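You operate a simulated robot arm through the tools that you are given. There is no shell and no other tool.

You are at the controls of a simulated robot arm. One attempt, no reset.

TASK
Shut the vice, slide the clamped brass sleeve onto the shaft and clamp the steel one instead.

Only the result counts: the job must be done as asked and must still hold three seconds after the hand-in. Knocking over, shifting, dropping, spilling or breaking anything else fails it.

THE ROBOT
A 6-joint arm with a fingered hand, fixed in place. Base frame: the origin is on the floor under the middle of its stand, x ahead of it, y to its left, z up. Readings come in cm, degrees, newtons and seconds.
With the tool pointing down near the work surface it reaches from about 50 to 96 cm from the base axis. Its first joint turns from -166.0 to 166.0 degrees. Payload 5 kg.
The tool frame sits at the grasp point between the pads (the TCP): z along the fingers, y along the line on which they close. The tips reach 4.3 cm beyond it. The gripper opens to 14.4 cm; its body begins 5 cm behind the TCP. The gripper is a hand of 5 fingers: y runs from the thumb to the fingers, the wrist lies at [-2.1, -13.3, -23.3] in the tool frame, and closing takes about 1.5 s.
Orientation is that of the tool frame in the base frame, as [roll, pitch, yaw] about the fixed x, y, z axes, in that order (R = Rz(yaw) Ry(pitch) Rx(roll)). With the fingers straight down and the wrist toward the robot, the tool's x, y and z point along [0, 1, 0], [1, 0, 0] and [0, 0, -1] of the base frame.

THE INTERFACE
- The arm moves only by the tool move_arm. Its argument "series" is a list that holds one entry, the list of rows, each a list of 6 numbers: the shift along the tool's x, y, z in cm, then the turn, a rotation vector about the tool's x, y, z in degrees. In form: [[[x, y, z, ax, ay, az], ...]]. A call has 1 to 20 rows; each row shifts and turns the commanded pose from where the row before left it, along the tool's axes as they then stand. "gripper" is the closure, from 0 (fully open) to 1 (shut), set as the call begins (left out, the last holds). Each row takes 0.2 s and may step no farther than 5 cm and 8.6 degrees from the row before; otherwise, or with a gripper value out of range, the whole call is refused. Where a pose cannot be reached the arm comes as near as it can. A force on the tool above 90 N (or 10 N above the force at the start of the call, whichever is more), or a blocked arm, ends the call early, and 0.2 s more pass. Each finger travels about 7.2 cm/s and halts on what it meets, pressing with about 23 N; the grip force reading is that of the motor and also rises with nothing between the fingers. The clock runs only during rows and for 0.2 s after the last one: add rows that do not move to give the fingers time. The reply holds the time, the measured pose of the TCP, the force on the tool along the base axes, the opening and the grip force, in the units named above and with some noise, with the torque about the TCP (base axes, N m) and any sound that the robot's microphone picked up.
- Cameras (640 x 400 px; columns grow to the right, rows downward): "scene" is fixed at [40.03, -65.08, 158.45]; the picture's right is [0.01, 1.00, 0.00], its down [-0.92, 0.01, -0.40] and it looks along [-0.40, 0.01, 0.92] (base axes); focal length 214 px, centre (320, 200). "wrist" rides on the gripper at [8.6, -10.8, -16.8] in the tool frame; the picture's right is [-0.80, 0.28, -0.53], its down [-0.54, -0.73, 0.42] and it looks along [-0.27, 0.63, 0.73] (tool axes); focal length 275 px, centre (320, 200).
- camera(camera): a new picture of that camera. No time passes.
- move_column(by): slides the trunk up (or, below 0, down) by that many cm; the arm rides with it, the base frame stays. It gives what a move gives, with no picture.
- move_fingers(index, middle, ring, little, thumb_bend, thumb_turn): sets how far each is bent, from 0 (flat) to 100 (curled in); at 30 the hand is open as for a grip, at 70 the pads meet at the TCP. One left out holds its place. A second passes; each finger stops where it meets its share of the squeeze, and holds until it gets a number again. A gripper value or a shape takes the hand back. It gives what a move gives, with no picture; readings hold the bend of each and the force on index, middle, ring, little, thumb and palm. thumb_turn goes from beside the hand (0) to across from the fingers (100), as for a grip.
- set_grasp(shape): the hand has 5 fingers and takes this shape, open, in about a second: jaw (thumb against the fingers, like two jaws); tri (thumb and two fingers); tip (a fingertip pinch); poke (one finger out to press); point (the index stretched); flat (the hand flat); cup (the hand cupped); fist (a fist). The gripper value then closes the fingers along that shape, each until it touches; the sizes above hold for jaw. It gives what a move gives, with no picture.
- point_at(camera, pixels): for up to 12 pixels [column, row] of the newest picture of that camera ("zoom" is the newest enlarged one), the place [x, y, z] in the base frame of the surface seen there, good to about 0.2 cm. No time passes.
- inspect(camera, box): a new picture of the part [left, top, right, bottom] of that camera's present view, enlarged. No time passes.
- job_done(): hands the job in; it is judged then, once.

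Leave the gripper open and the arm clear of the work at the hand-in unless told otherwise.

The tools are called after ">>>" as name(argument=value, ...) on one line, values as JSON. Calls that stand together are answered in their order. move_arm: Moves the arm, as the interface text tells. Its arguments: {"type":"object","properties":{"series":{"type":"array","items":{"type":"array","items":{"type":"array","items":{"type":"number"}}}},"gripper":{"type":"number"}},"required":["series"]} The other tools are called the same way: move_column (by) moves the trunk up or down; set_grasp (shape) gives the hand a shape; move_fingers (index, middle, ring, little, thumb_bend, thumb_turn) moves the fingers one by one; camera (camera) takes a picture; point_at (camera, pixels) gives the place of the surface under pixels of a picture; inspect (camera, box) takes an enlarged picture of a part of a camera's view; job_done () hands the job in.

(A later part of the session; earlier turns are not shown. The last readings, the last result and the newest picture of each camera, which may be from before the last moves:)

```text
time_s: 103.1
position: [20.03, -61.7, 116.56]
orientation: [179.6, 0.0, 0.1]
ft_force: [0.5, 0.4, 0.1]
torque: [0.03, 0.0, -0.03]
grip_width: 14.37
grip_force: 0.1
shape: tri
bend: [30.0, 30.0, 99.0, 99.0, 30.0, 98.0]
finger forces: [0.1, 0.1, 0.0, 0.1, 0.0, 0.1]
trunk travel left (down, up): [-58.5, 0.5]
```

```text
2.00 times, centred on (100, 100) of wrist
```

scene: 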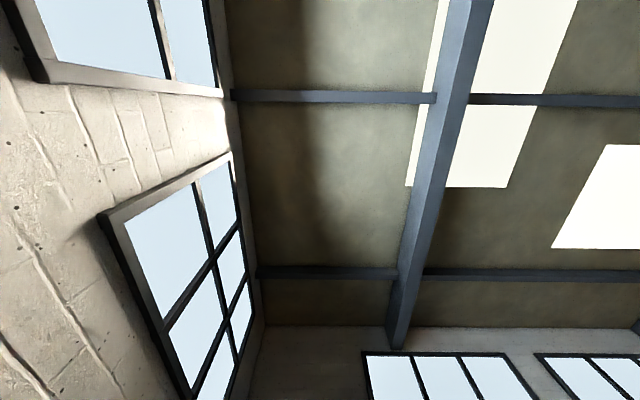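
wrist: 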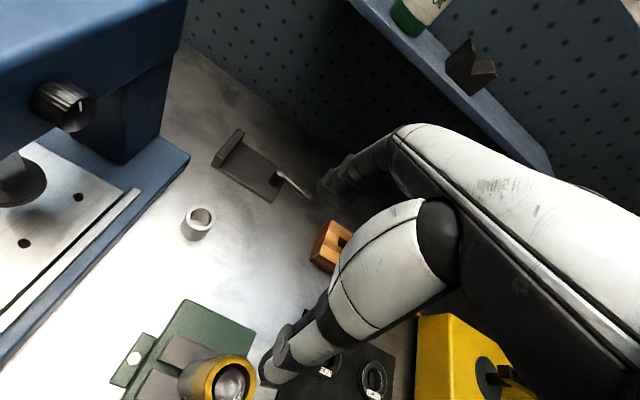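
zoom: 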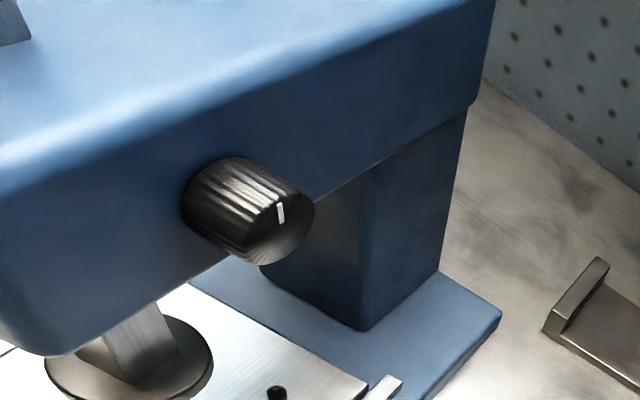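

The head's side is at x=43.5 with a knob out to x≈41.2. To keep the camera side clear of it, I'll yaw the hand +15° for picking up the steel sleeve, then approach above it.

>>> move_arm(series=[[[0, 0, 0, 0, 0, -7.5], [0, 0, 0, 0, 0, -7.5], [1.97, 2.82, 2.5, 0, 0, 0], [1.97, 2.82, 3, 0, 0, 0], [1.97, 2.82, 3, 0, 0, 0], [1.96, 2.82, 3, 0, 0, 0], [0, 0, 2.5, 0, 0, 0], [0, 0, 2, 0, 0, 0], [0, 0, 0, 0, 0, 0]]])

>>> camera(camera="wrist")

```text
time_s: 105.1
position: [30.79, -70.44, 100.49]
orientation: [179.7, 0.1, 15.0]
ft_force: [-0.2, -0.6, -1.1]
torque: [0.04, 0.0, -0.06]
grip_width: 14.38
grip_force: 0.0
shape: tri
bend: [30.0, 30.0, 99.0, 99.0, 30.0, 98.0]
finger forces: [0.0, 0.0, 0.0, 0.0, 0.0, 0.0]
trunk travel left (down, up): [-58.5, 0.5]
```

```text
taken
```

wrist: 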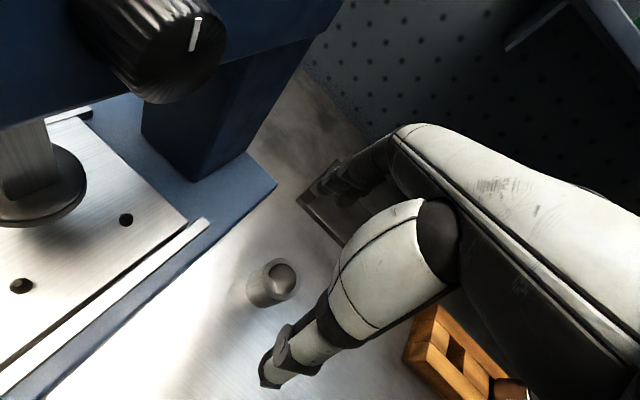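

The hand is above the steel sleeve at (275,280). I'll correct by a few mm and descend around it.

>>> move_arm(series=[[[-0.26, 0.05, 1.5, 0, 0, 0], [0, 0, 2, 0, 0, 0], [0, 0, 2, 0, 0, 0], [0, 0, 1.8, 0, 0, 0], [0, 0, 1.2, 0, 0, 0], [0, 0, 0.7, 0, 0, 0], [0, 0, 0, 0, 0, 0]]])

>>> camera(camera="wrist")

```text
time_s: 106.7
position: [30.34, -70.66, 91.37]
orientation: [179.6, 0.0, 15.1]
ft_force: [1.1, 0.4, 0.1]
torque: [0.04, -0.01, 0.02]
grip_width: 14.41
grip_force: 0.2
shape: tri
bend: [30.0, 30.0, 99.0, 99.0, 30.0, 98.0]
finger forces: [0.1, 0.0, 0.0, 0.0, 0.0, 0.0]
trunk travel left (down, up): [-58.5, 0.5]
```

```text
taken
```

wrist: 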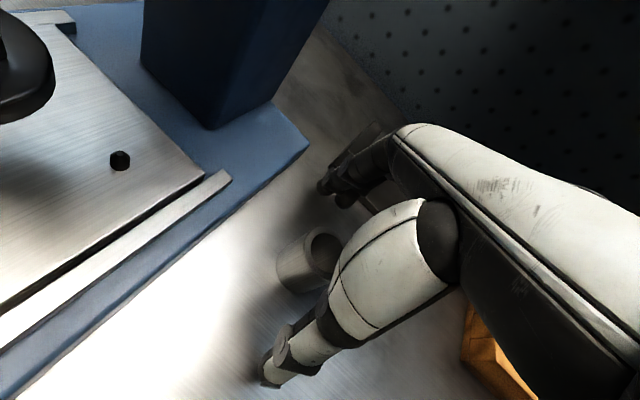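

The sleeve is between thumb and fingers. I'll close the grip.

>>> move_arm(series=[[[0.08, 0, 0.1, 0, 0, 0], [0, 0, 0, 0, 0, 0], [0, 0, 0, 0, 0, 0], [0, 0, 0, 0, 0, 0], [0, 0, 0, 0, 0, 0], [0, 0, 0, 0, 0, 0], [0, 0, 0, 0, 0, 0], [0, 0, 0, 0, 0, 0]]], gripper=1)

>>> inspect(camera="wrist", box=[240, 190, 380, 330])

```text
time_s: 108.5
position: [30.6, -70.65, 91.18]
orientation: [179.6, 0.1, 15.1]
ft_force: [0.8, -0.4, -0.6]
torque: [0.04, -0.04, -0.04]
grip_width: 3.58
grip_force: 23.1
shape: tri
bend: [73.0, 58.0, 100.0, 100.0, 74.0, 100.0]
finger forces: [9.8, 9.9, 0.0, 0.0, 20.3, 0.0]
trunk travel left (down, up): [-58.5, 0.5]
```

```text
2.86 times, centred on (310, 260) of wrist
```

zoom: 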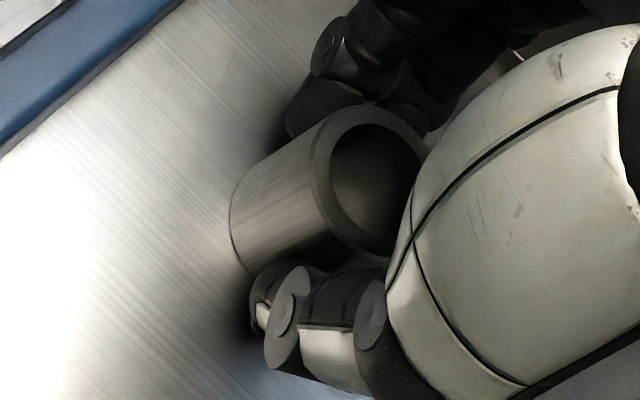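

The steel sleeve is gripped evenly. I'll lift to z≈99 and turn back to yaw 0.

>>> move_arm(series=[[[0, 0, -0.8, 0, 0, 0], [0, 0, -2, 0, 0, 0], [0, 0, -2.5, 0, 0, 0], [0, 0, -2.5, 0, 0, 0], [0, 1, 0, 0, 0, 7.5], [0, 1, 0, 0, 0, 7.6], [0, 0, 0, 0, 0, 0]]])

>>> camera(camera="wrist")

```text
time_s: 110.1
position: [30.96, -72.58, 98.9]
orientation: [179.6, 0.0, 0.1]
ft_force: [0.6, -0.8, -2.1]
torque: [-0.02, 0.0, 0.03]
grip_width: 3.58
grip_force: 23.0
shape: tri
bend: [73.0, 58.0, 100.0, 100.0, 74.0, 100.0]
finger forces: [10.0, 10.0, 0.1, 0.1, 20.3, 0.0]
trunk travel left (down, up): [-58.5, 0.5]
```

```text
taken
```

wrist: 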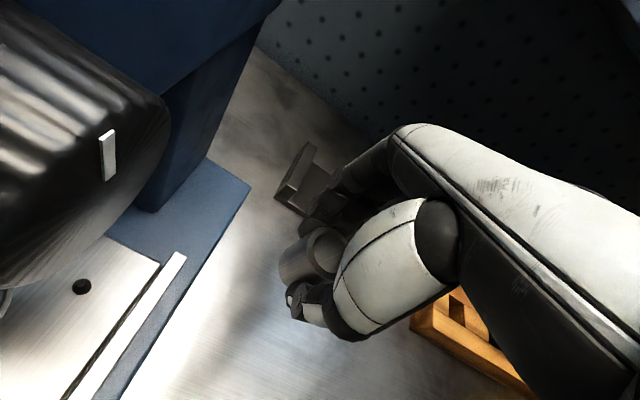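

Held firmly. I'll carry it toward the clamp, to about (29.9,-86.9), at this height.

>>> move_arm(series=[[[-0.6, 2, 0, 0, 0, 0], [-0.46, 3, 0, 0, 0, 0], [0, 3, 0, 0, 0, 0], [0, 3, 0, 0, 0, 0], [0, 2.3, 0, 0, 0, 0], [0, 1, 0, 0, 0, 0], [0, 0, 0, 0, 0, 0]]])

>>> camera(camera="wrist")

>>> inspect(camera="wrist", box=[220, 180, 380, 340])

```text
time_s: 111.7
position: [29.79, -86.87, 98.93]
orientation: [179.7, 0.0, 0.0]
ft_force: [0.1, -1.2, -2.8]
torque: [-0.03, 0.0, -0.01]
grip_width: 3.56
grip_force: 22.8
shape: tri
bend: [73.0, 58.0, 100.0, 100.0, 74.0, 100.0]
finger forces: [10.1, 10.1, 0.0, 0.0, 20.2, 0.0]
trunk travel left (down, up): [-58.5, 0.5]
```

```text
taken
```

wrist: 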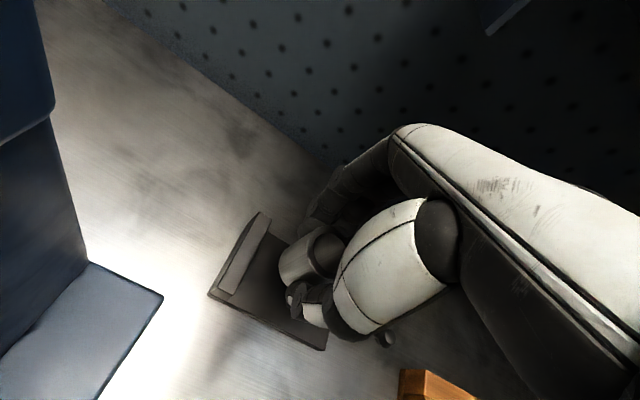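

```text
2.50 times, centred on (300, 260) of wrist
```

zoom: 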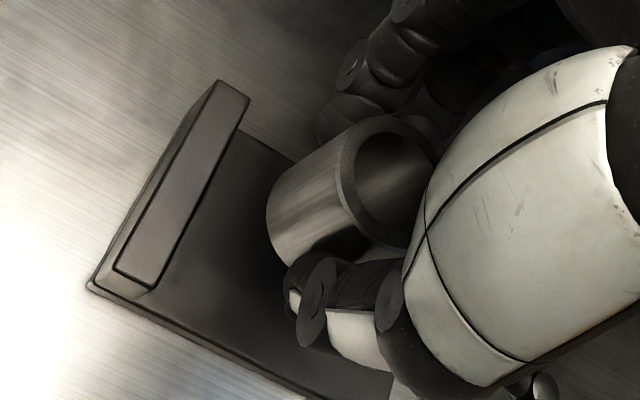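

I'll measure the held sleeve's rim to know its offset from the TCP.

>>> point_at(camera="zoom", pixels=[[343, 185], [347, 210], [360, 230], [378, 243], [352, 155], [370, 133], [395, 123], [418, 130], [345, 170], [353, 222], [360, 142], [432, 145]])

>>> point_at(camera="zoom", pixels=[[275, 200], [280, 250], [300, 180], [330, 165], [330, 210], [300, 220], [285, 215], [310, 240], [270, 230], [335, 225], [200, 160], [150, 290]])

```text
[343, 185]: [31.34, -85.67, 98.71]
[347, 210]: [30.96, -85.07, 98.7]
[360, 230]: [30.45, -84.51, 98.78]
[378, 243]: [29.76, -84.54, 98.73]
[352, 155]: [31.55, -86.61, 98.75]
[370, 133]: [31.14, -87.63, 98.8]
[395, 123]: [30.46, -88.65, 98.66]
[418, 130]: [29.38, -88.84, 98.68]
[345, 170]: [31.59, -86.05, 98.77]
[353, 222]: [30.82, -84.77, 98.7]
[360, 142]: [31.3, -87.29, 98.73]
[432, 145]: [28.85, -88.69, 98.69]
```

```text
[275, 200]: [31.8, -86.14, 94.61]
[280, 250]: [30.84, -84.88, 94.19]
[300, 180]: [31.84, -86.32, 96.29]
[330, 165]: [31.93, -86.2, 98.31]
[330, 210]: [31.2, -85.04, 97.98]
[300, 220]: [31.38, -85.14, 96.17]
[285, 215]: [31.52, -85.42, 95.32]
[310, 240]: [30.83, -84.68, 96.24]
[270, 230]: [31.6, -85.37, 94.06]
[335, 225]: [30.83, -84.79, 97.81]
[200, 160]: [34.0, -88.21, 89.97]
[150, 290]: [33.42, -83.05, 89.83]
```

The held sleeve is about (−0.1,+0.3) from the TCP, and reach is tight here. Tilting the hand 2° outward gains enough reach to put it where the brass one stood, at (29.9,-87.48). I'll tilt, lower most of the way and re-measure.

>>> move_arm(series=[[[0, 0, 0, -2, 0, 0], [0.1, 0.1, 1.2, 0, 0, 0], [0.1, 0.1, 1.2, 0, 0, 0], [0, 0.1, 1.2, 0, 0, 0], [0, 0.1, 1, 0, 0, 0], [0, 0.1, 0.5, 0, 0, 0], [0, 0, 0, 0, 0, 0]]])

>>> inspect(camera="wrist", box=[220, 180, 380, 340])

```text
time_s: 113.3
position: [30.24, -87.65, 93.95]
orientation: [177.6, 0.0, 0.0]
ft_force: [-0.1, 0.4, -3.4]
torque: [-0.02, -0.03, -0.01]
grip_width: 3.56
grip_force: 23.3
shape: tri
bend: [73.0, 58.0, 100.0, 100.0, 74.0, 100.0]
finger forces: [10.0, 10.1, 0.0, 0.0, 20.2, 0.0]
trunk travel left (down, up): [-58.5, 0.5]
```

```text
2.50 times, centred on (300, 260) of wrist
```

zoom: 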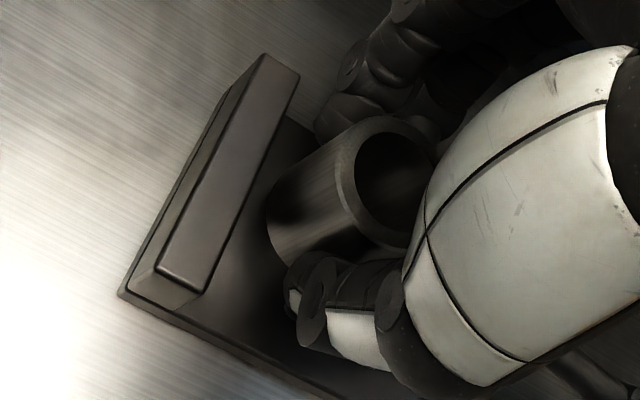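

Reached. I'll re-measure the sleeve and the stop here before the final drop.

>>> point_at(camera="zoom", pixels=[[343, 185], [347, 210], [360, 230], [378, 243], [352, 155], [370, 133], [395, 123], [418, 130], [345, 170], [353, 222], [360, 142], [432, 145]])

>>> point_at(camera="zoom", pixels=[[275, 200], [280, 250], [300, 180], [330, 165], [330, 210], [300, 220], [285, 215], [310, 240], [270, 230], [335, 225], [280, 90], [190, 280]])

```text
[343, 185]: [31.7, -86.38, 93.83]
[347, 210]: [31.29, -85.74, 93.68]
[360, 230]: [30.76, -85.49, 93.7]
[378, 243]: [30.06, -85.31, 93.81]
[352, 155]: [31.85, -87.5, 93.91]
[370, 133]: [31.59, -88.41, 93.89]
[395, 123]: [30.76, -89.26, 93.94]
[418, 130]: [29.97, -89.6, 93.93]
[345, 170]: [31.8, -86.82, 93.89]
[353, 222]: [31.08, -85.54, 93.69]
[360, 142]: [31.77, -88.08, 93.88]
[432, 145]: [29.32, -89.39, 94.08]
```

```text
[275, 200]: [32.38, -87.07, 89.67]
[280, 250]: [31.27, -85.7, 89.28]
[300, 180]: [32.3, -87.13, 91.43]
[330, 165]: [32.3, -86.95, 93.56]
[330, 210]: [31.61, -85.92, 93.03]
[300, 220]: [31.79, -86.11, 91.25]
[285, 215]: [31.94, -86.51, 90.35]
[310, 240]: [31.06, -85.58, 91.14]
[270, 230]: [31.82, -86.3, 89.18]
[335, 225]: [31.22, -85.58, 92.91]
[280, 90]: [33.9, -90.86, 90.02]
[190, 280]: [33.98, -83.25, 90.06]
```

The sleeve is centred at about (30.05,-87.43), within 0.15 cm of where the brass one stood. I'll lower the last 1.5 cm until it touches.

>>> move_arm(series=[[[-0.05, 0, 0.4, 0, 0, 0], [-0.05, 0, 0.4, 0, 0, 0], [0, 0, 0.3, 0, 0, 0], [0, 0, 0.15, 0, 0, 0], [0, 0, 0, 0, 0, 0]]])

```text
time_s: 114.5
position: [30.01, -87.56, 92.87]
orientation: [177.6, 0.0, 0.1]
ft_force: [0.1, 0.3, -2.1]
torque: [0.0, 0.0, -0.01]
grip_width: 3.58
grip_force: 22.7
shape: tri
bend: [73.0, 58.0, 100.0, 100.0, 74.0, 100.0]
finger forces: [10.0, 10.0, 0.1, 0.0, 20.2, 0.1]
trunk travel left (down, up): [-58.5, 0.5]
```

No contact yet. I'll go down in 1 mm steps.

>>> move_arm(series=[[[0, 0, 0.1, 0, 0, 0], [0, 0, 0.1, 0, 0, 0], [0, 0, 0, 0, 0, 0]]])

>>> inspect(camera="wrist", box=[220, 180, 380, 340])

```text
time_s: 115.3
position: [29.94, -87.74, 92.54]
orientation: [177.5, 0.0, 0.0]
ft_force: [0.4, 0.5, -2.5]
torque: [0.01, -0.01, 0.0]
grip_width: 3.57
grip_force: 23.2
shape: tri
bend: [73.0, 58.0, 100.0, 100.0, 74.0, 100.0]
finger forces: [10.0, 10.2, 0.0, 0.1, 20.2, 0.0]
trunk travel left (down, up): [-58.5, 0.5]
```

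```text
2.50 times, centred on (300, 260) of wrist
```

zoom: 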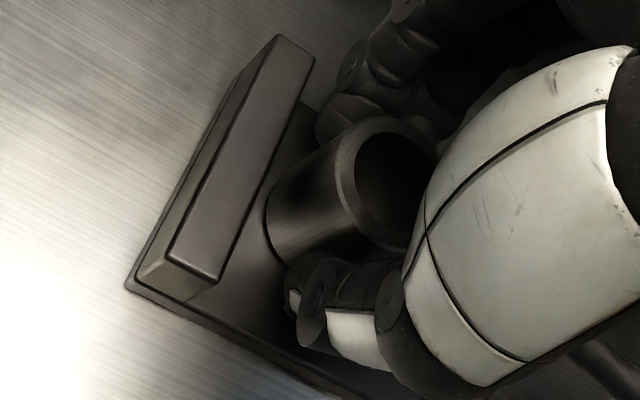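

>>> move_arm(series=[[[0, 0, 0.1, 0, 0, 0], [0, 0, 0.1, 0, 0, 0], [0, 0, 0, 0, 0, 0]]])

```text
time_s: 116.1
position: [29.91, -87.7, 92.34]
orientation: [177.5, -0.1, 0.0]
ft_force: [0.3, -0.5, 0.2]
torque: [0.1, 0.0, -0.01]
grip_width: 3.61
grip_force: 22.8
shape: tri
bend: [73.0, 58.0, 100.0, 100.0, 74.0, 100.0]
finger forces: [10.2, 10.3, 0.0, 0.0, 20.9, 0.0]
trunk travel left (down, up): [-58.5, 0.5]
```

The weight is now carried by the plate. I'll open the fingers to release.

>>> move_arm(series=[[[0, 0, 0, 0, 0, 0], [0, 0, 0, 0, 0, 0], [0, 0, 0, 0, 0, 0], [0, 0, 0, 0, 0, 0], [0, 0, 0, 0, 0, 0], [0, 0, 0, 0, 0, 0], [0, 0, 0, 0, 0, 0], [0, 0, 0, 0, 0, 0]]], gripper=0)

>>> camera(camera="wrist")

```text
time_s: 117.9
position: [29.93, -87.64, 92.49]
orientation: [177.6, 0.0, 0.0]
ft_force: [0.5, 0.0, 0.0]
torque: [-0.04, -0.02, 0.02]
grip_width: 14.35
grip_force: 0.1
shape: tri
bend: [30.0, 30.0, 99.0, 99.0, 30.0, 98.0]
finger forces: [0.0, 0.0, 0.0, 0.0, 0.0, 0.1]
trunk travel left (down, up): [-58.5, 0.5]
```

```text
taken
```

wrist: 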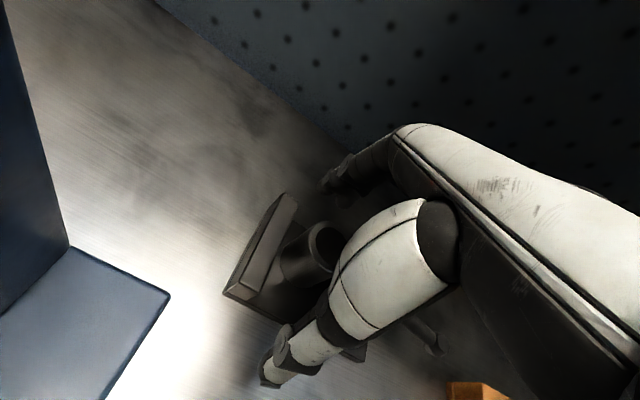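

Released and standing. I'll rise straight up, move back toward +y and undo the tilt.

>>> move_arm(series=[[[0, 0, -1.5, 0, 0, 0], [0, 0, -2.5, 0, 0, 0], [0, -0.5, -2.5, 0, 0, 0], [-1, -2, -2.5, 0, 0, 0], [-2, -3, -2, 2.3, 0, 0], [-2, -3, -2, 0, 0, 0], [-2, -1, -1, 0, 0, 0], [0, 0, 0, 0, 0, 0]]])

>>> camera(camera="wrist")

```text
time_s: 119.7
position: [22.94, -77.6, 105.99]
orientation: [180.0, 0.0, 0.1]
ft_force: [-0.9, 0.8, 0.0]
torque: [0.01, -0.04, -0.02]
grip_width: 14.38
grip_force: 0.2
shape: tri
bend: [30.0, 30.0, 99.0, 99.0, 30.0, 98.0]
finger forces: [0.1, 0.0, 0.0, 0.0, 0.0, 0.0]
trunk travel left (down, up): [-58.5, 0.5]
```

```text
taken
```

wrist: 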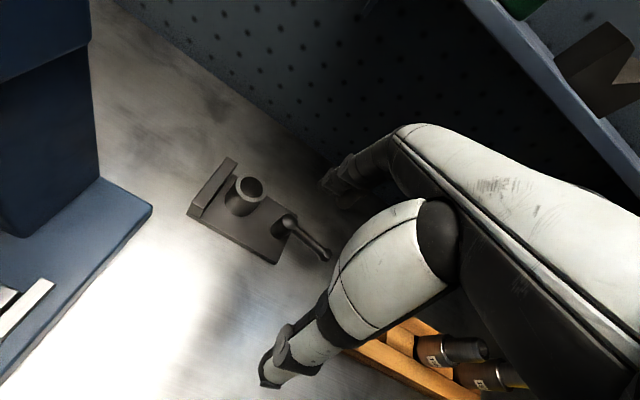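

The steel sleeve stands in the clamp. I'll zoom in and measure its centre and the lever's direction.

>>> inspect(camera="wrist", box=[180, 145, 340, 275])

>>> inspect(camera="wrist", box=[180, 145, 340, 275])

```text
3.08 times, centred on (260, 210) of wrist
```

zoom: 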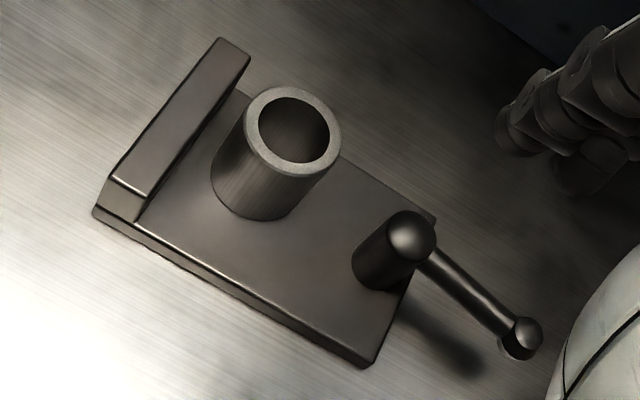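

```text
3.08 times, centred on (260, 210) of wrist
```

zoom: 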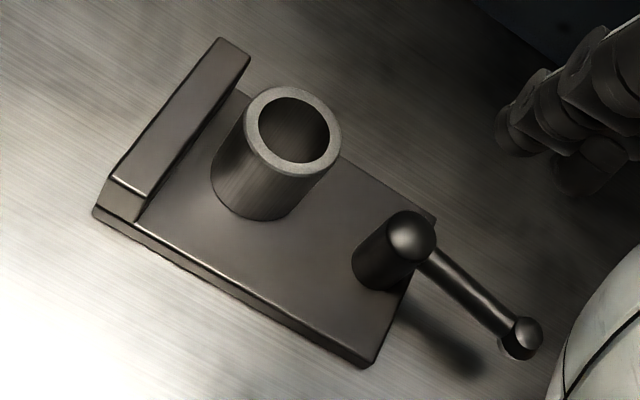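

>>> point_at(camera="zoom", pixels=[[251, 128], [335, 138], [292, 92], [292, 170], [262, 103], [325, 160], [325, 103], [262, 158], [410, 230], [525, 330], [520, 345], [470, 285]])

>>> point_at(camera="zoom", pixels=[[400, 225], [420, 235], [430, 260], [500, 310], [528, 325], [512, 350], [365, 265], [215, 60], [240, 65], [160, 190], [150, 210], [205, 130]])

```text
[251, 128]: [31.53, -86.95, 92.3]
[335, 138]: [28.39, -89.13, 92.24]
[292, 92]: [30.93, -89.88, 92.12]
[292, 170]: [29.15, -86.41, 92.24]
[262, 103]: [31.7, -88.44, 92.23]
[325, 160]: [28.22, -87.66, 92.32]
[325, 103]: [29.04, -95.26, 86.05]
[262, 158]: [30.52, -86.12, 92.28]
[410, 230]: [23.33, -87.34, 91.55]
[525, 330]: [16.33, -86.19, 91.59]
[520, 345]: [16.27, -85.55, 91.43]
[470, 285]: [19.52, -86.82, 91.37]
```

```text
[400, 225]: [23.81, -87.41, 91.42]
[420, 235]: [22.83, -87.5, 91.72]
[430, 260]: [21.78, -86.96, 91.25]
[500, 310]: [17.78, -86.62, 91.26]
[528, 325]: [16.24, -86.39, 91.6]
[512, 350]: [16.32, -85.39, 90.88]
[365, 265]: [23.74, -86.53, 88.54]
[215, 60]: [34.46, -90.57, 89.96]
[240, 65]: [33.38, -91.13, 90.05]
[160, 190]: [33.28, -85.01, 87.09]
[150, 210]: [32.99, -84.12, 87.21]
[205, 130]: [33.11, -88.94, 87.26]
```

The steel sleeve is at (29.98,-88.06), about 0.55 cm further in -y than the brass one was, because the thumb pushed it on release. I'll nudge it back +y with the open index finger from behind. First I'll position above with the index in line with the sleeve.

>>> move_arm(series=[[[1.5, 2.4, 1.5, 0, 0, 0], [1.5, 2.4, 1.5, 0, 0, 0], [1.5, 2.4, 2, 0, 0, 0], [1.46, 2.2, 2, 0, 0, 0], [0, 0, 0, 0, 0, 0]]])

>>> camera(camera="wrist")

```text
time_s: 120.9
position: [29.09, -87.07, 99.12]
orientation: [179.9, 0.0, 0.0]
ft_force: [0.6, 0.5, -0.5]
torque: [-0.03, 0.0, -0.01]
grip_width: 14.4
grip_force: 0.1
shape: tri
bend: [30.0, 30.0, 99.0, 99.0, 30.0, 98.0]
finger forces: [0.0, 0.0, 0.0, 0.0, 0.0, 0.0]
trunk travel left (down, up): [-58.5, 0.5]
```

```text
taken
```

wrist: 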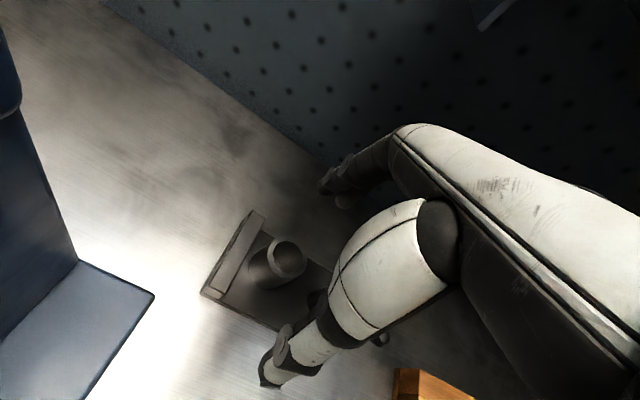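

Now I'll go down to z≈92.5 with the fingers behind the sleeve and clear of it.

>>> move_arm(series=[[[0, 0, 1.5, 0, 0, 0], [0, 0, 2, 0, 0, 0], [0, 0, 2, 0, 0, 0], [0, 0, 1.1, 0, 0, 0], [0, 0, 0, 0, 0, 0]]])

>>> camera(camera="wrist")

>>> inspect(camera="wrist", box=[210, 150, 390, 320])

```text
time_s: 122.1
position: [28.94, -86.98, 92.67]
orientation: [179.9, -0.1, 0.0]
ft_force: [-0.1, -0.1, 0.6]
torque: [-0.01, -0.01, 0.03]
grip_width: 14.38
grip_force: 0.1
shape: tri
bend: [30.0, 30.0, 99.0, 99.0, 30.0, 98.0]
finger forces: [0.1, 0.1, 0.0, 0.0, 0.0, 0.0]
trunk travel left (down, up): [-58.5, 0.5]
```

```text
taken
```

wrist: 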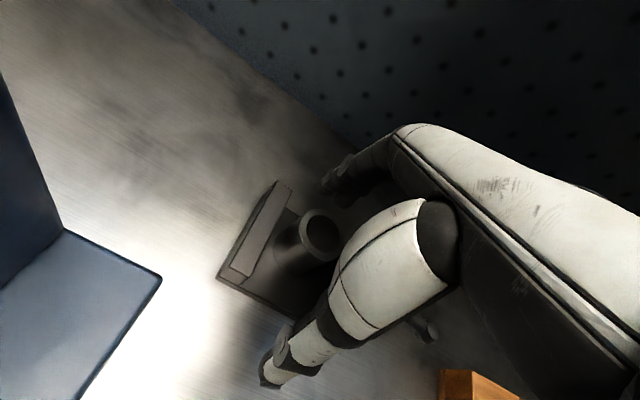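

```text
2.35 times, centred on (300, 235) of wrist
```

zoom: 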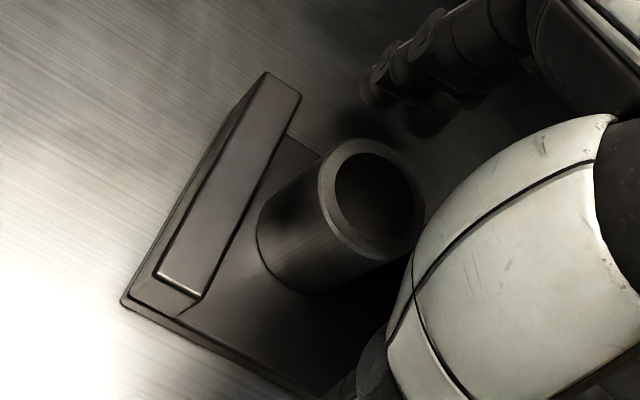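

I'll measure the index fingertip position against the sleeve.

>>> point_at(camera="zoom", pixels=[[367, 95], [380, 100], [395, 95], [415, 125], [430, 130], [383, 70], [425, 45], [330, 170], [345, 147], [400, 160], [380, 250], [420, 195]])

```text
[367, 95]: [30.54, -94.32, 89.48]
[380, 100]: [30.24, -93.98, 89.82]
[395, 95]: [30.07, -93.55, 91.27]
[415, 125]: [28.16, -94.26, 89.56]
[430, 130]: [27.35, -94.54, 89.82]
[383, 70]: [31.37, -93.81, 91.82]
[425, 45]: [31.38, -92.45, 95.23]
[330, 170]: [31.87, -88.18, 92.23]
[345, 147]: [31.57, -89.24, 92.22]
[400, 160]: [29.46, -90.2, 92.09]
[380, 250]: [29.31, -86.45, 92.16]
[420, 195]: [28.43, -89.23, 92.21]
```

The open finger is slanted and would touch the sleeve's top edge first, which could tip it. Instead I'll centre in x and bend index and middle part-way so their pads stand more upright close behind the sleeve, with the thumb staying open.

>>> move_arm(series=[[[0.5, 0, 0, 0, 0, 0], [0.5, 0, 0, 0, 0, 0], [0, 0, 0, 0, 0, 0]]])

>>> move_fingers(index=44, middle=44)

>>> inspect(camera="wrist", box=[210, 150, 390, 320])

```text
time_s: 122.9
position: [29.73, -87.07, 92.45]
orientation: [179.8, -0.1, 0.1]
ft_force: [-0.3, 0.5, -0.5]
torque: [0.01, -0.02, 0.0]
grip_width: 14.39
grip_force: 0.2
shape: tri
bend: [30.0, 30.0, 99.0, 99.0, 30.0, 98.0]
finger forces: [0.0, 0.1, 0.0, 0.1, 0.0, 0.0]
trunk travel left (down, up): [-58.5, 0.5]
```

```text
time_s: 123.9
position: [29.88, -87.1, 92.47]
orientation: [179.8, -0.2, 0.0]
ft_force: [-0.6, -0.5, 0.4]
torque: [-0.03, 0.0, -0.04]
grip_width: 12.53
grip_force: 0.0
shape: fingers
bend: [44.0, 44.0, 99.0, 99.0, 30.0, 98.0]
finger forces: [0.0, 0.1, 0.0, 0.0, 0.1, 0.1]
trunk travel left (down, up): [-58.5, 0.5]
```

```text
2.35 times, centred on (300, 235) of wrist
```

zoom: 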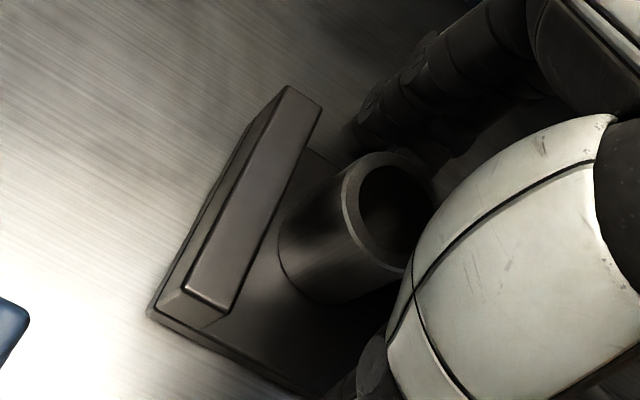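

No contact yet. I'll bend to 50.

>>> move_fingers(index=50, middle=50)

>>> inspect(camera="wrist", box=[210, 150, 390, 320])

>>> point_at(camera="zoom", pixels=[[345, 135], [365, 125], [360, 150], [345, 200], [352, 225], [370, 250], [360, 175], [385, 157], [410, 165], [430, 185], [400, 265], [349, 188]])

```text
time_s: 124.9
position: [29.85, -86.94, 92.56]
orientation: [179.8, -0.1, 0.1]
ft_force: [-0.4, 0.1, -1.3]
torque: [0.01, -0.01, -0.01]
grip_width: 11.41
grip_force: 0.1
shape: fingers
bend: [50.0, 50.0, 99.0, 99.0, 30.0, 98.0]
finger forces: [0.0, 0.0, 0.0, 0.0, 0.1, 0.1]
trunk travel left (down, up): [-58.5, 0.5]
```

```text
2.35 times, centred on (300, 235) of wrist
```

zoom: 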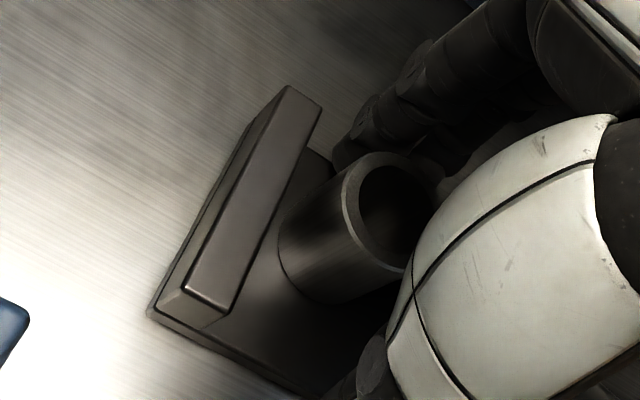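

```text
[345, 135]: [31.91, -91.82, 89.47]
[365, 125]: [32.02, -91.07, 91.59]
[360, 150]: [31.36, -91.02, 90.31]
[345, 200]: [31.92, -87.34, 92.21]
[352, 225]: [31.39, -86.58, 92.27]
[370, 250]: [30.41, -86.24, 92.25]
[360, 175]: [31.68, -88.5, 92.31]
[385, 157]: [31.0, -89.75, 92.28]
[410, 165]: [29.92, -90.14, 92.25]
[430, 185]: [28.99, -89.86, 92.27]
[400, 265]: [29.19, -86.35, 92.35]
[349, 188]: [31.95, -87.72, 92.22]
```

The fingers are just behind the sleeve and nearly upright. I'll move the arm +y in 2 mm steps, watching finger forces.

>>> move_arm(series=[[[0, -0.2, 0, 0, 0, 0], [0, -0.2, 0, 0, 0, 0], [0, 0, 0, 0, 0, 0]]])

```text
time_s: 125.7
position: [29.9, -86.92, 92.61]
orientation: [179.9, 0.0, 0.0]
ft_force: [-0.8, 0.8, 1.1]
torque: [-0.04, 0.02, 0.0]
grip_width: 11.43
grip_force: 0.1
shape: fingers
bend: [50.0, 50.0, 99.0, 99.0, 30.0, 98.0]
finger forces: [0.0, 0.1, 0.0, 0.1, 0.0, 0.0]
trunk travel left (down, up): [-58.5, 0.5]
```

>>> move_arm(series=[[[0, -0.2, 0, 0, 0, 0], [0, -0.2, 0, 0, 0, 0], [0, 0, 0, 0, 0, 0]]])

```text
time_s: 126.5
position: [29.9, -86.3, 92.53]
orientation: [179.9, 0.0, 0.0]
ft_force: [0.6, -1.5, -0.1]
torque: [-0.04, -0.03, 0.01]
grip_width: 11.56
grip_force: 0.3
shape: fingers
bend: [49.0, 50.0, 99.0, 99.0, 30.0, 98.0]
finger forces: [0.9, 0.0, 0.0, 0.0, 0.0, 0.1]
trunk travel left (down, up): [-58.5, 0.5]
```

The index touches lightly (0.9 N). I'll push about 0.4 cm more and look.

>>> move_arm(series=[[[0, -0.2, 0, 0, 0, 0], [0, -0.2, 0, 0, 0, 0], [0, 0, 0, 0, 0, 0]]])

>>> inspect(camera="wrist", box=[210, 150, 390, 320])

```text
time_s: 127.3
position: [29.96, -86.01, 92.61]
orientation: [179.9, 0.0, 0.0]
ft_force: [-0.6, -1.4, -0.7]
torque: [-0.04, -0.01, 0.0]
grip_width: 11.53
grip_force: 0.6
shape: fingers
bend: [49.0, 50.0, 99.0, 99.0, 30.0, 98.0]
finger forces: [0.7, 0.0, 0.0, 0.0, 0.0, 0.0]
trunk travel left (down, up): [-58.5, 0.5]
```

```text
2.35 times, centred on (300, 235) of wrist
```

zoom: 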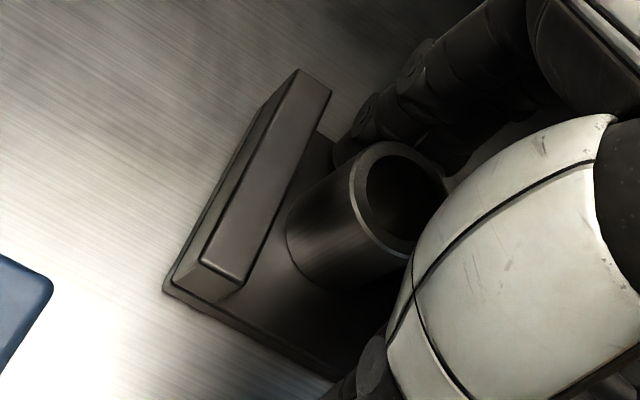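

>>> point_at(camera="zoom", pixels=[[355, 190], [361, 215], [373, 236], [395, 250], [357, 168], [370, 151], [393, 144], [420, 153], [437, 170], [358, 203], [408, 147], [383, 245]])

```text
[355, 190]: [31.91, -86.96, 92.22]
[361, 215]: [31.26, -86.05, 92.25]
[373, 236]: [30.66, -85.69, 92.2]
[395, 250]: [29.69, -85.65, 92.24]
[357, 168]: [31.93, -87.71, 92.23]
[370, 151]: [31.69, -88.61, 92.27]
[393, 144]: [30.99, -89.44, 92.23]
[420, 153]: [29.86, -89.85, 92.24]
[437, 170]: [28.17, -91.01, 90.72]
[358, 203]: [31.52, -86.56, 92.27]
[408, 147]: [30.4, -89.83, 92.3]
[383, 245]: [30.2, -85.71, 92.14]
```

The sleeve centre is now (29.95,-87.75). I'll push 0.25 cm more.

>>> move_arm(series=[[[0, -0.15, 0, 0, 0, 0], [0, -0.12, 0, 0, 0, 0], [0, 0, 0, 0, 0, 0]]])

>>> inspect(camera="wrist", box=[210, 150, 390, 320])

>>> point_at(camera="zoom", pixels=[[357, 190], [362, 215], [375, 238], [397, 250], [357, 168], [372, 151], [395, 144], [420, 150], [359, 203], [408, 145], [385, 245], [360, 160]])

```text
time_s: 128.1
position: [30.01, -85.68, 92.73]
orientation: [179.9, -0.1, 0.1]
ft_force: [0.4, -1.5, -0.9]
torque: [-0.05, 0.04, 0.03]
grip_width: 11.52
grip_force: 0.0
shape: fingers
bend: [49.0, 50.0, 99.0, 99.0, 30.0, 98.0]
finger forces: [0.9, 0.1, 0.0, 0.0, 0.0, 0.0]
trunk travel left (down, up): [-58.5, 0.5]
```

```text
2.35 times, centred on (300, 235) of wrist
```

zoom: 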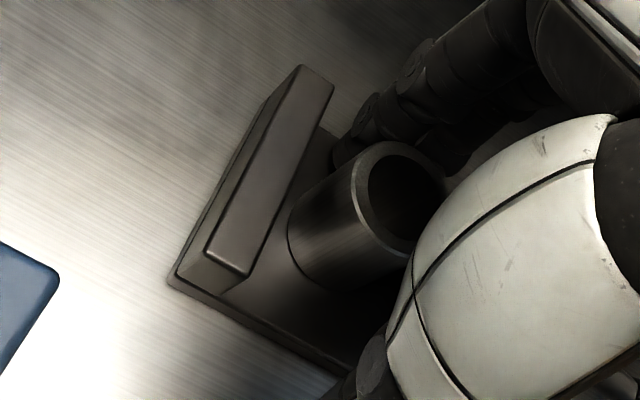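

```text
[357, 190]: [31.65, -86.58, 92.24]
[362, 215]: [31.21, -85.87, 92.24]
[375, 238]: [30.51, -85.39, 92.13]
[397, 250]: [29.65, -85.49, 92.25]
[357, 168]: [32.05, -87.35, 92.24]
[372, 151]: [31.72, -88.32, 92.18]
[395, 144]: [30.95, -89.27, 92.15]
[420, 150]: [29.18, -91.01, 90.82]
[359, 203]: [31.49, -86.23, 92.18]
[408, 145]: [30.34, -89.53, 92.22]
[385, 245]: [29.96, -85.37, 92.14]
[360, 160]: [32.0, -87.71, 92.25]
```

The sleeve is now centred at about (29.98,-87.46), matching where the brass one stood. I'll back the fingers off in -y, open them, and lift.

>>> move_arm(series=[[[0, 0.3, 0, 0, 0, 0], [0, 0.4, 0, 0, 0, 0], [0, 0, -1, 0, 0, 0], [0, 0, -2, 0, 0, 0], [0, 0, -2.5, 0, 0, 0], [0, -1, -2.5, 0, 0, 0], [-1.5, -2.5, -2, 0, 0, 0], [-2, -2.5, -2, 0, 0, 0], [0, 0, 0, 0, 0, 0]]])

>>> camera(camera="wrist")

```text
time_s: 130.1
position: [26.47, -80.39, 104.42]
orientation: [179.9, 0.0, 0.0]
ft_force: [0.6, -1.2, -0.1]
torque: [0.0, -0.01, 0.0]
grip_width: 11.43
grip_force: 0.1
shape: fingers
bend: [50.0, 50.0, 99.0, 99.0, 30.0, 98.0]
finger forces: [0.0, 0.0, 0.0, 0.0, 0.0, 0.0]
trunk travel left (down, up): [-58.5, 0.5]
```

```text
taken
```

wrist: 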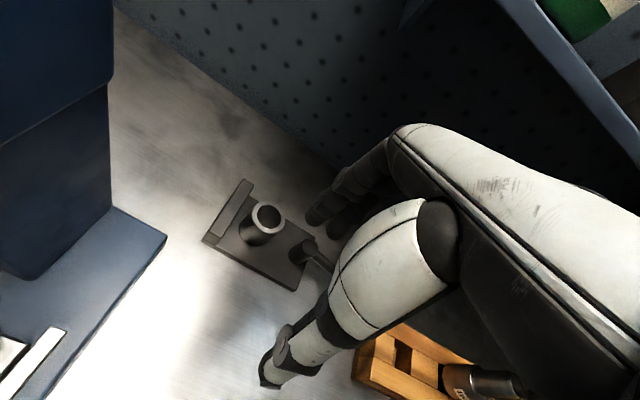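

The steel sleeve stands undisturbed. Now to close the lever: I'll use "poke" again, go behind the lever (its -y side) at about (14.9,-89.4), and push it back toward +y and then +x.

>>> set_grasp(shape="poke")

>>> move_arm(series=[[[-2.5, 1.5, 0, 0, 0, 0], [-3, 2, 0.5, 0, 0, 0], [-3, 2.5, 2, 0, 0, 0], [-3, 2, 2.5, 0, 0, 0], [0, 1, 0, 0, 0, 0], [0, 0, 0, 0, 0, 0]]])

>>> camera(camera="wrist")

```text
time_s: 131.0
position: [26.52, -80.44, 104.34]
orientation: [180.0, 0.1, 0.0]
ft_force: [0.6, -1.3, 1.3]
torque: [0.01, -0.03, 0.0]
grip_width: 0.0
grip_force: 0.1
shape: poke
bend: [70.0, 70.0, 99.0, 99.0, 100.0, 100.0]
finger forces: [0.0, 0.0, 0.0, 0.0, 0.1, 0.0]
trunk travel left (down, up): [-58.5, 0.5]
```

```text
time_s: 132.4
position: [14.95, -89.39, 99.46]
orientation: [-179.9, 0.0, 0.0]
ft_force: [0.1, 0.3, -0.3]
torque: [0.0, 0.02, -0.02]
grip_width: 0.0
grip_force: 0.1
shape: poke
bend: [70.0, 70.0, 99.0, 99.0, 100.0, 100.0]
finger forces: [0.0, 0.0, 0.0, 0.1, 0.1, 0.0]
trunk travel left (down, up): [-58.5, 0.5]
```

```text
taken
```

wrist: 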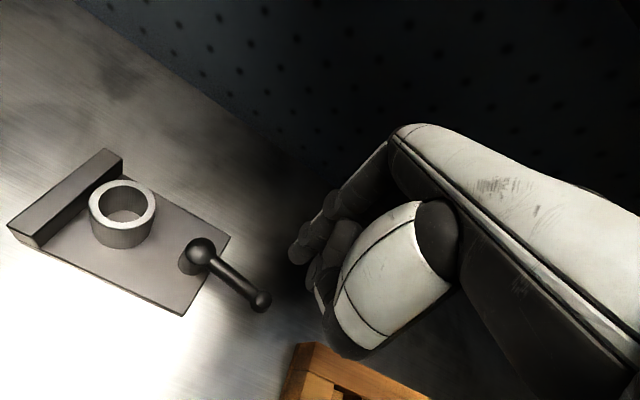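

A clear view: sleeve at (122,210), lever ball at (261,300), my fingertip at (298,252) behind it. I'll measure the ball, fingertip and sleeve.

>>> point_at(camera="wrist", pixels=[[261, 297], [260, 306], [235, 278], [202, 250], [298, 255], [310, 230], [94, 208], [150, 210], [122, 184], [120, 232], [103, 190], [140, 227]])

```text
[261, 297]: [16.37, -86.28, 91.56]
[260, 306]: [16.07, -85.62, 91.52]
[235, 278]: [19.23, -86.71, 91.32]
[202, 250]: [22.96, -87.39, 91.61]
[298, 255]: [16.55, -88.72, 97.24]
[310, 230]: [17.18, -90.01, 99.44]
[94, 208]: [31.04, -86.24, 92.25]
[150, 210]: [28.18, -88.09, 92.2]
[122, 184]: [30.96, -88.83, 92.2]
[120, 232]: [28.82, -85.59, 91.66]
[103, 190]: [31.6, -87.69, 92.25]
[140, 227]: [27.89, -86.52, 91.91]
```

I'll lower behind the lever to z≈92.8.

>>> move_arm(series=[[[0, 0, 2, 0, 0, 0], [0, 0, 2, 0, 0, 0], [0, 0, 1.6, 0, 0, 0], [0, 0, 1, 0, 0, 0], [0, 0, 0, 0, 0, 0]]])

>>> camera(camera="wrist")

```text
time_s: 133.6
position: [15.01, -89.49, 92.98]
orientation: [179.9, 0.0, -0.1]
ft_force: [0.3, -1.1, -0.1]
torque: [0.02, 0.01, 0.02]
grip_width: 0.02
grip_force: 0.1
shape: poke
bend: [70.0, 70.0, 99.0, 99.0, 100.0, 100.0]
finger forces: [0.0, 0.0, 0.0, 0.0, 0.0, 0.0]
trunk travel left (down, up): [-58.5, 0.5]
```

```text
taken
```

wrist: 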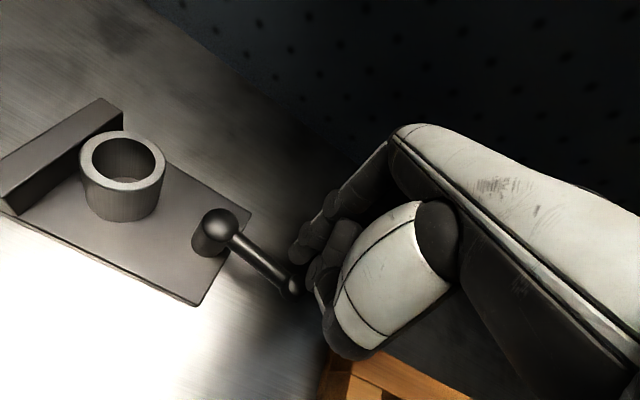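

No contact. I'll push toward +y in small steps along the lever's arc.

>>> move_arm(series=[[[0, -0.5, 0, 0, 0, 0], [0, -0.5, 0, 0, 0, 0], [0, -0.65, 0, 0, 0, 0], [0, -0.65, 0, 0, 0, 0], [0.12, -0.65, 0, 0, 0, 0], [0.12, -0.65, 0, 0, 0, 0], [0, 0, 0, 0, 0, 0]]])

>>> camera(camera="wrist")

```text
time_s: 135.2
position: [15.32, -85.74, 92.97]
orientation: [179.9, 0.1, 0.0]
ft_force: [1.1, -2.6, 0.5]
torque: [-0.09, 0.0, -0.08]
grip_width: 0.01
grip_force: 0.1
shape: poke
bend: [70.0, 70.0, 99.0, 99.0, 100.0, 100.0]
finger forces: [2.5, 0.0, 0.0, 0.0, 0.1, 0.1]
trunk travel left (down, up): [-58.5, 0.5]
```

```text
taken
```

wrist: 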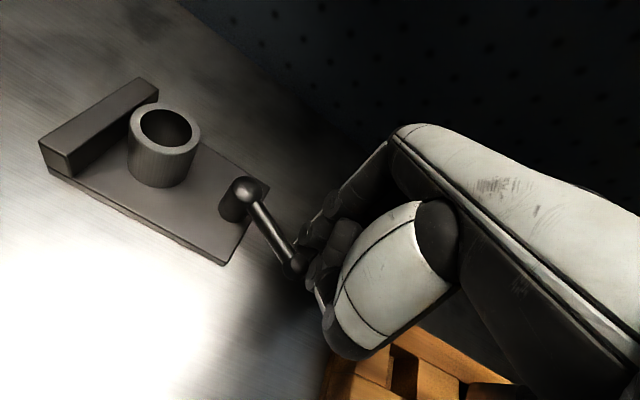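

The lever follows with about 2.5 N. I'll continue along the arc to about 10° from closed.

>>> move_arm(series=[[[0.2, -0.55, 0, 0, 0, 0], [0.2, -0.55, 0, 0, 0, 0], [0.35, -0.55, 0, 0, 0, 0], [0.35, -0.55, 0, 0, 0, 0], [0.4, -0.45, 0, 0, 0, 0], [0.4, -0.45, 0, 0, 0, 0], [0.5, -0.4, 0, 0, 0, 0], [0.5, -0.4, 0, 0, 0, 0], [0, 0, 0, 0, 0, 0]]])

>>> camera(camera="wrist")

```text
time_s: 137.2
position: [18.17, -81.83, 93.06]
orientation: [179.9, 0.0, 0.0]
ft_force: [0.3, -0.1, 0.4]
torque: [-0.01, -0.03, 0.02]
grip_width: 0.0
grip_force: 0.0
shape: poke
bend: [70.0, 70.0, 99.0, 99.0, 100.0, 100.0]
finger forces: [0.0, 0.0, 0.0, 0.0, 0.0, 0.1]
trunk travel left (down, up): [-58.5, 0.5]
```

```text
taken
```

wrist: 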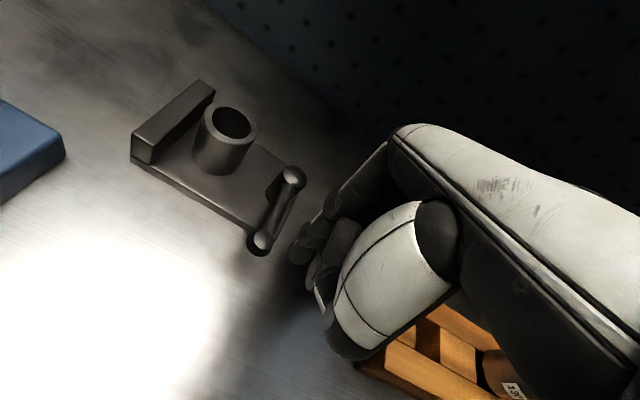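

The lever snapped ahead on its own, apparently to the closed position. I'll zoom and measure it.

>>> inspect(camera="wrist", box=[120, 70, 320, 260])

>>> point_at(camera="wrist", pixels=[[262, 238], [258, 248], [275, 215], [292, 177], [200, 128], [252, 138], [232, 110], [225, 142], [208, 112], [245, 140], [215, 140], [240, 113]])

```text
2.11 times, centred on (220, 165) of wrist
```

zoom: 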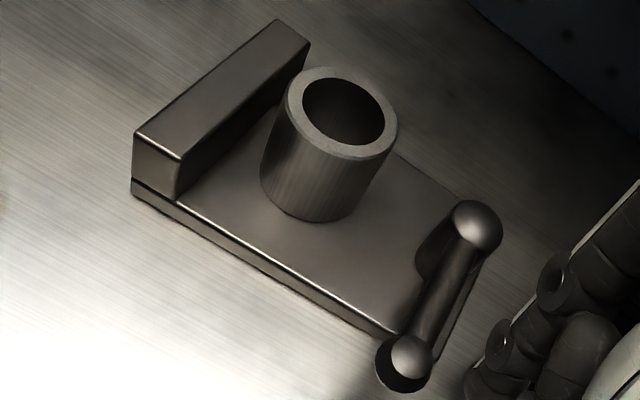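

```text
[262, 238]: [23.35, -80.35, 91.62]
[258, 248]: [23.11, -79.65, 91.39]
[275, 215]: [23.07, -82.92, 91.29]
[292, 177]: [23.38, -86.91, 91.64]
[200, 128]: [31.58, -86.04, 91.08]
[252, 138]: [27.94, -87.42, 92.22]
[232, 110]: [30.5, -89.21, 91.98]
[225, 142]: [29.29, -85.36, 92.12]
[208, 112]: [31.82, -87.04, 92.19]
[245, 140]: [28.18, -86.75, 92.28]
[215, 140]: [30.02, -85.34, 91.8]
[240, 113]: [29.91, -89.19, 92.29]
```

The lever is back at its original closed place (ball about (23.2,-80.0)). I'll press it gently in the closing direction to confirm it's against its stop.

>>> move_arm(series=[[[0.6, -0.3, 0, 0, 0, 0], [0.6, -0.3, 0, 0, 0, 0], [0.5, -0.2, 0, 0, 0, 0], [0.3, 0, 0, 0, 0, 0], [0.2, 0, 0, 0, 0, 0], [0, 0, 0, 0, 0, 0]]])

```text
time_s: 138.6
position: [20.17, -81.08, 92.98]
orientation: [179.9, 0.0, 0.1]
ft_force: [-7.0, 0.2, 0.6]
torque: [0.02, 0.19, 0.05]
grip_width: 0.0
grip_force: 0.0
shape: poke
bend: [70.0, 70.0, 99.0, 99.0, 100.0, 100.0]
finger forces: [6.7, 0.1, 0.0, 0.1, 0.1, 0.0]
trunk travel left (down, up): [-58.5, 0.5]
```

>>> move_arm(series=[[[0.1, 0, 0, 0, 0, 0], [0.1, 0, 0, 0, 0, 0], [0, 0, 0, 0, 0, 0]]])

>>> camera(camera="wrist")

```text
time_s: 139.4
position: [20.21, -81.08, 92.95]
orientation: [179.9, 0.0, -0.1]
ft_force: [-15.8, 1.7, -0.4]
torque: [0.05, 0.4, 0.0]
grip_width: 0.01
grip_force: 0.0
shape: poke
bend: [70.0, 70.0, 99.0, 99.0, 100.0, 100.0]
finger forces: [16.1, 0.1, 0.0, 0.1, 0.0, 0.0]
trunk travel left (down, up): [-58.5, 0.5]
```

```text
taken
```

wrist: 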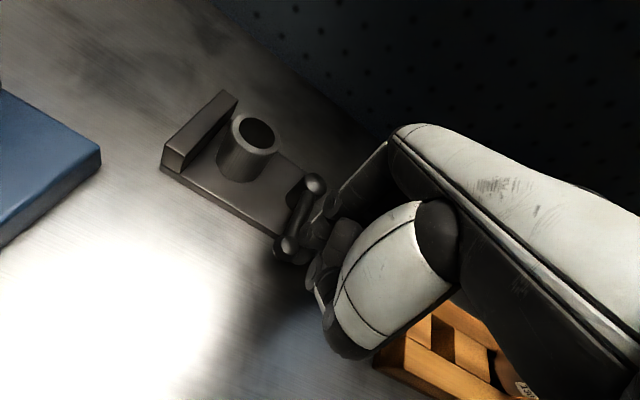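

16 N without movement means the lever is at its hard stop, closed. I'll back off and rise. Then I'll test gently whether the steel sleeve is really held by touching it lightly.

>>> move_arm(series=[[[-0.6, 0, 0, 0, 0, 0], [-0.6, -0.5, -0.5, 0, 0, 0], [0, -1, -2.5, 0, 0, 0], [0, -1, -2.5, 0, 0, 0], [0, -1, -2, 0, 0, 0], [2.5, 0, 0, 0, 0, 0], [3, 0, 0, 0, 0, 0], [3, 0.5, 0, 0, 0, 0], [2.4, 0.5, 0, 0, 0, 0], [0, 0, 0, 0, 0, 0]]])

>>> camera(camera="wrist")

```text
time_s: 141.6
position: [30.12, -78.43, 100.58]
orientation: [179.9, -0.1, -0.1]
ft_force: [-0.4, -0.5, 0.3]
torque: [0.01, 0.03, 0.0]
grip_width: 0.0
grip_force: 0.1
shape: poke
bend: [70.0, 70.0, 99.0, 99.0, 100.0, 100.0]
finger forces: [0.0, 0.0, 0.1, 0.0, 0.0, 0.0]
trunk travel left (down, up): [-58.5, 0.5]
```

```text
taken
```

wrist: 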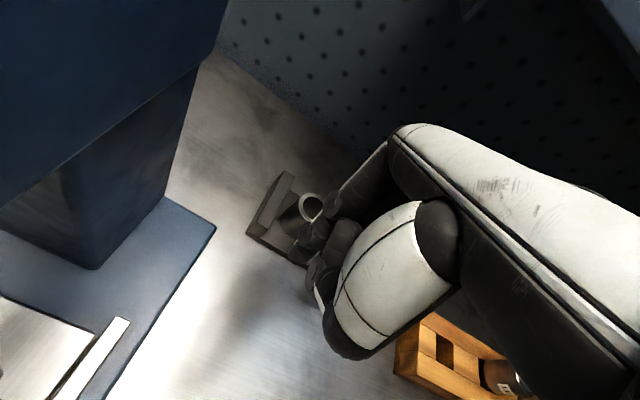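

I'll lower in front of the sleeve and approach it slowly in -y.

>>> move_arm(series=[[[0, 0, 2.5, 0, 0, 0], [0, 0, 2.5, 0, 0, 0], [0, 0, 2, 0, 0, 0], [0, 0, 0.8, 0, 0, 0], [0, 1.5, 0, 0, 0, 0], [0, 1.5, 0, 0, 0, 0], [0, 1, 0, 0, 0, 0], [0, 0.4, 0, 0, 0, 0], [0, 0, 0, 0, 0, 0]]])

>>> inspect(camera="wrist", box=[220, 140, 380, 310])

```text
time_s: 143.6
position: [30.19, -82.84, 92.94]
orientation: [179.7, -0.2, 0.0]
ft_force: [-1.8, 14.9, 8.5]
torque: [-0.13, 0.07, -0.21]
grip_width: 0.0
grip_force: 0.1
shape: poke
bend: [70.0, 70.0, 99.0, 99.0, 100.0, 100.0]
finger forces: [0.0, 16.4, 0.0, 0.1, 0.0, 0.0]
trunk travel left (down, up): [-58.5, 0.5]
```

```text
2.35 times, centred on (300, 225) of wrist
```

zoom: 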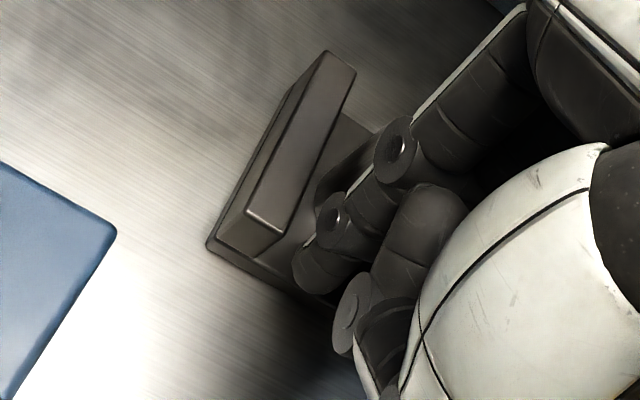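

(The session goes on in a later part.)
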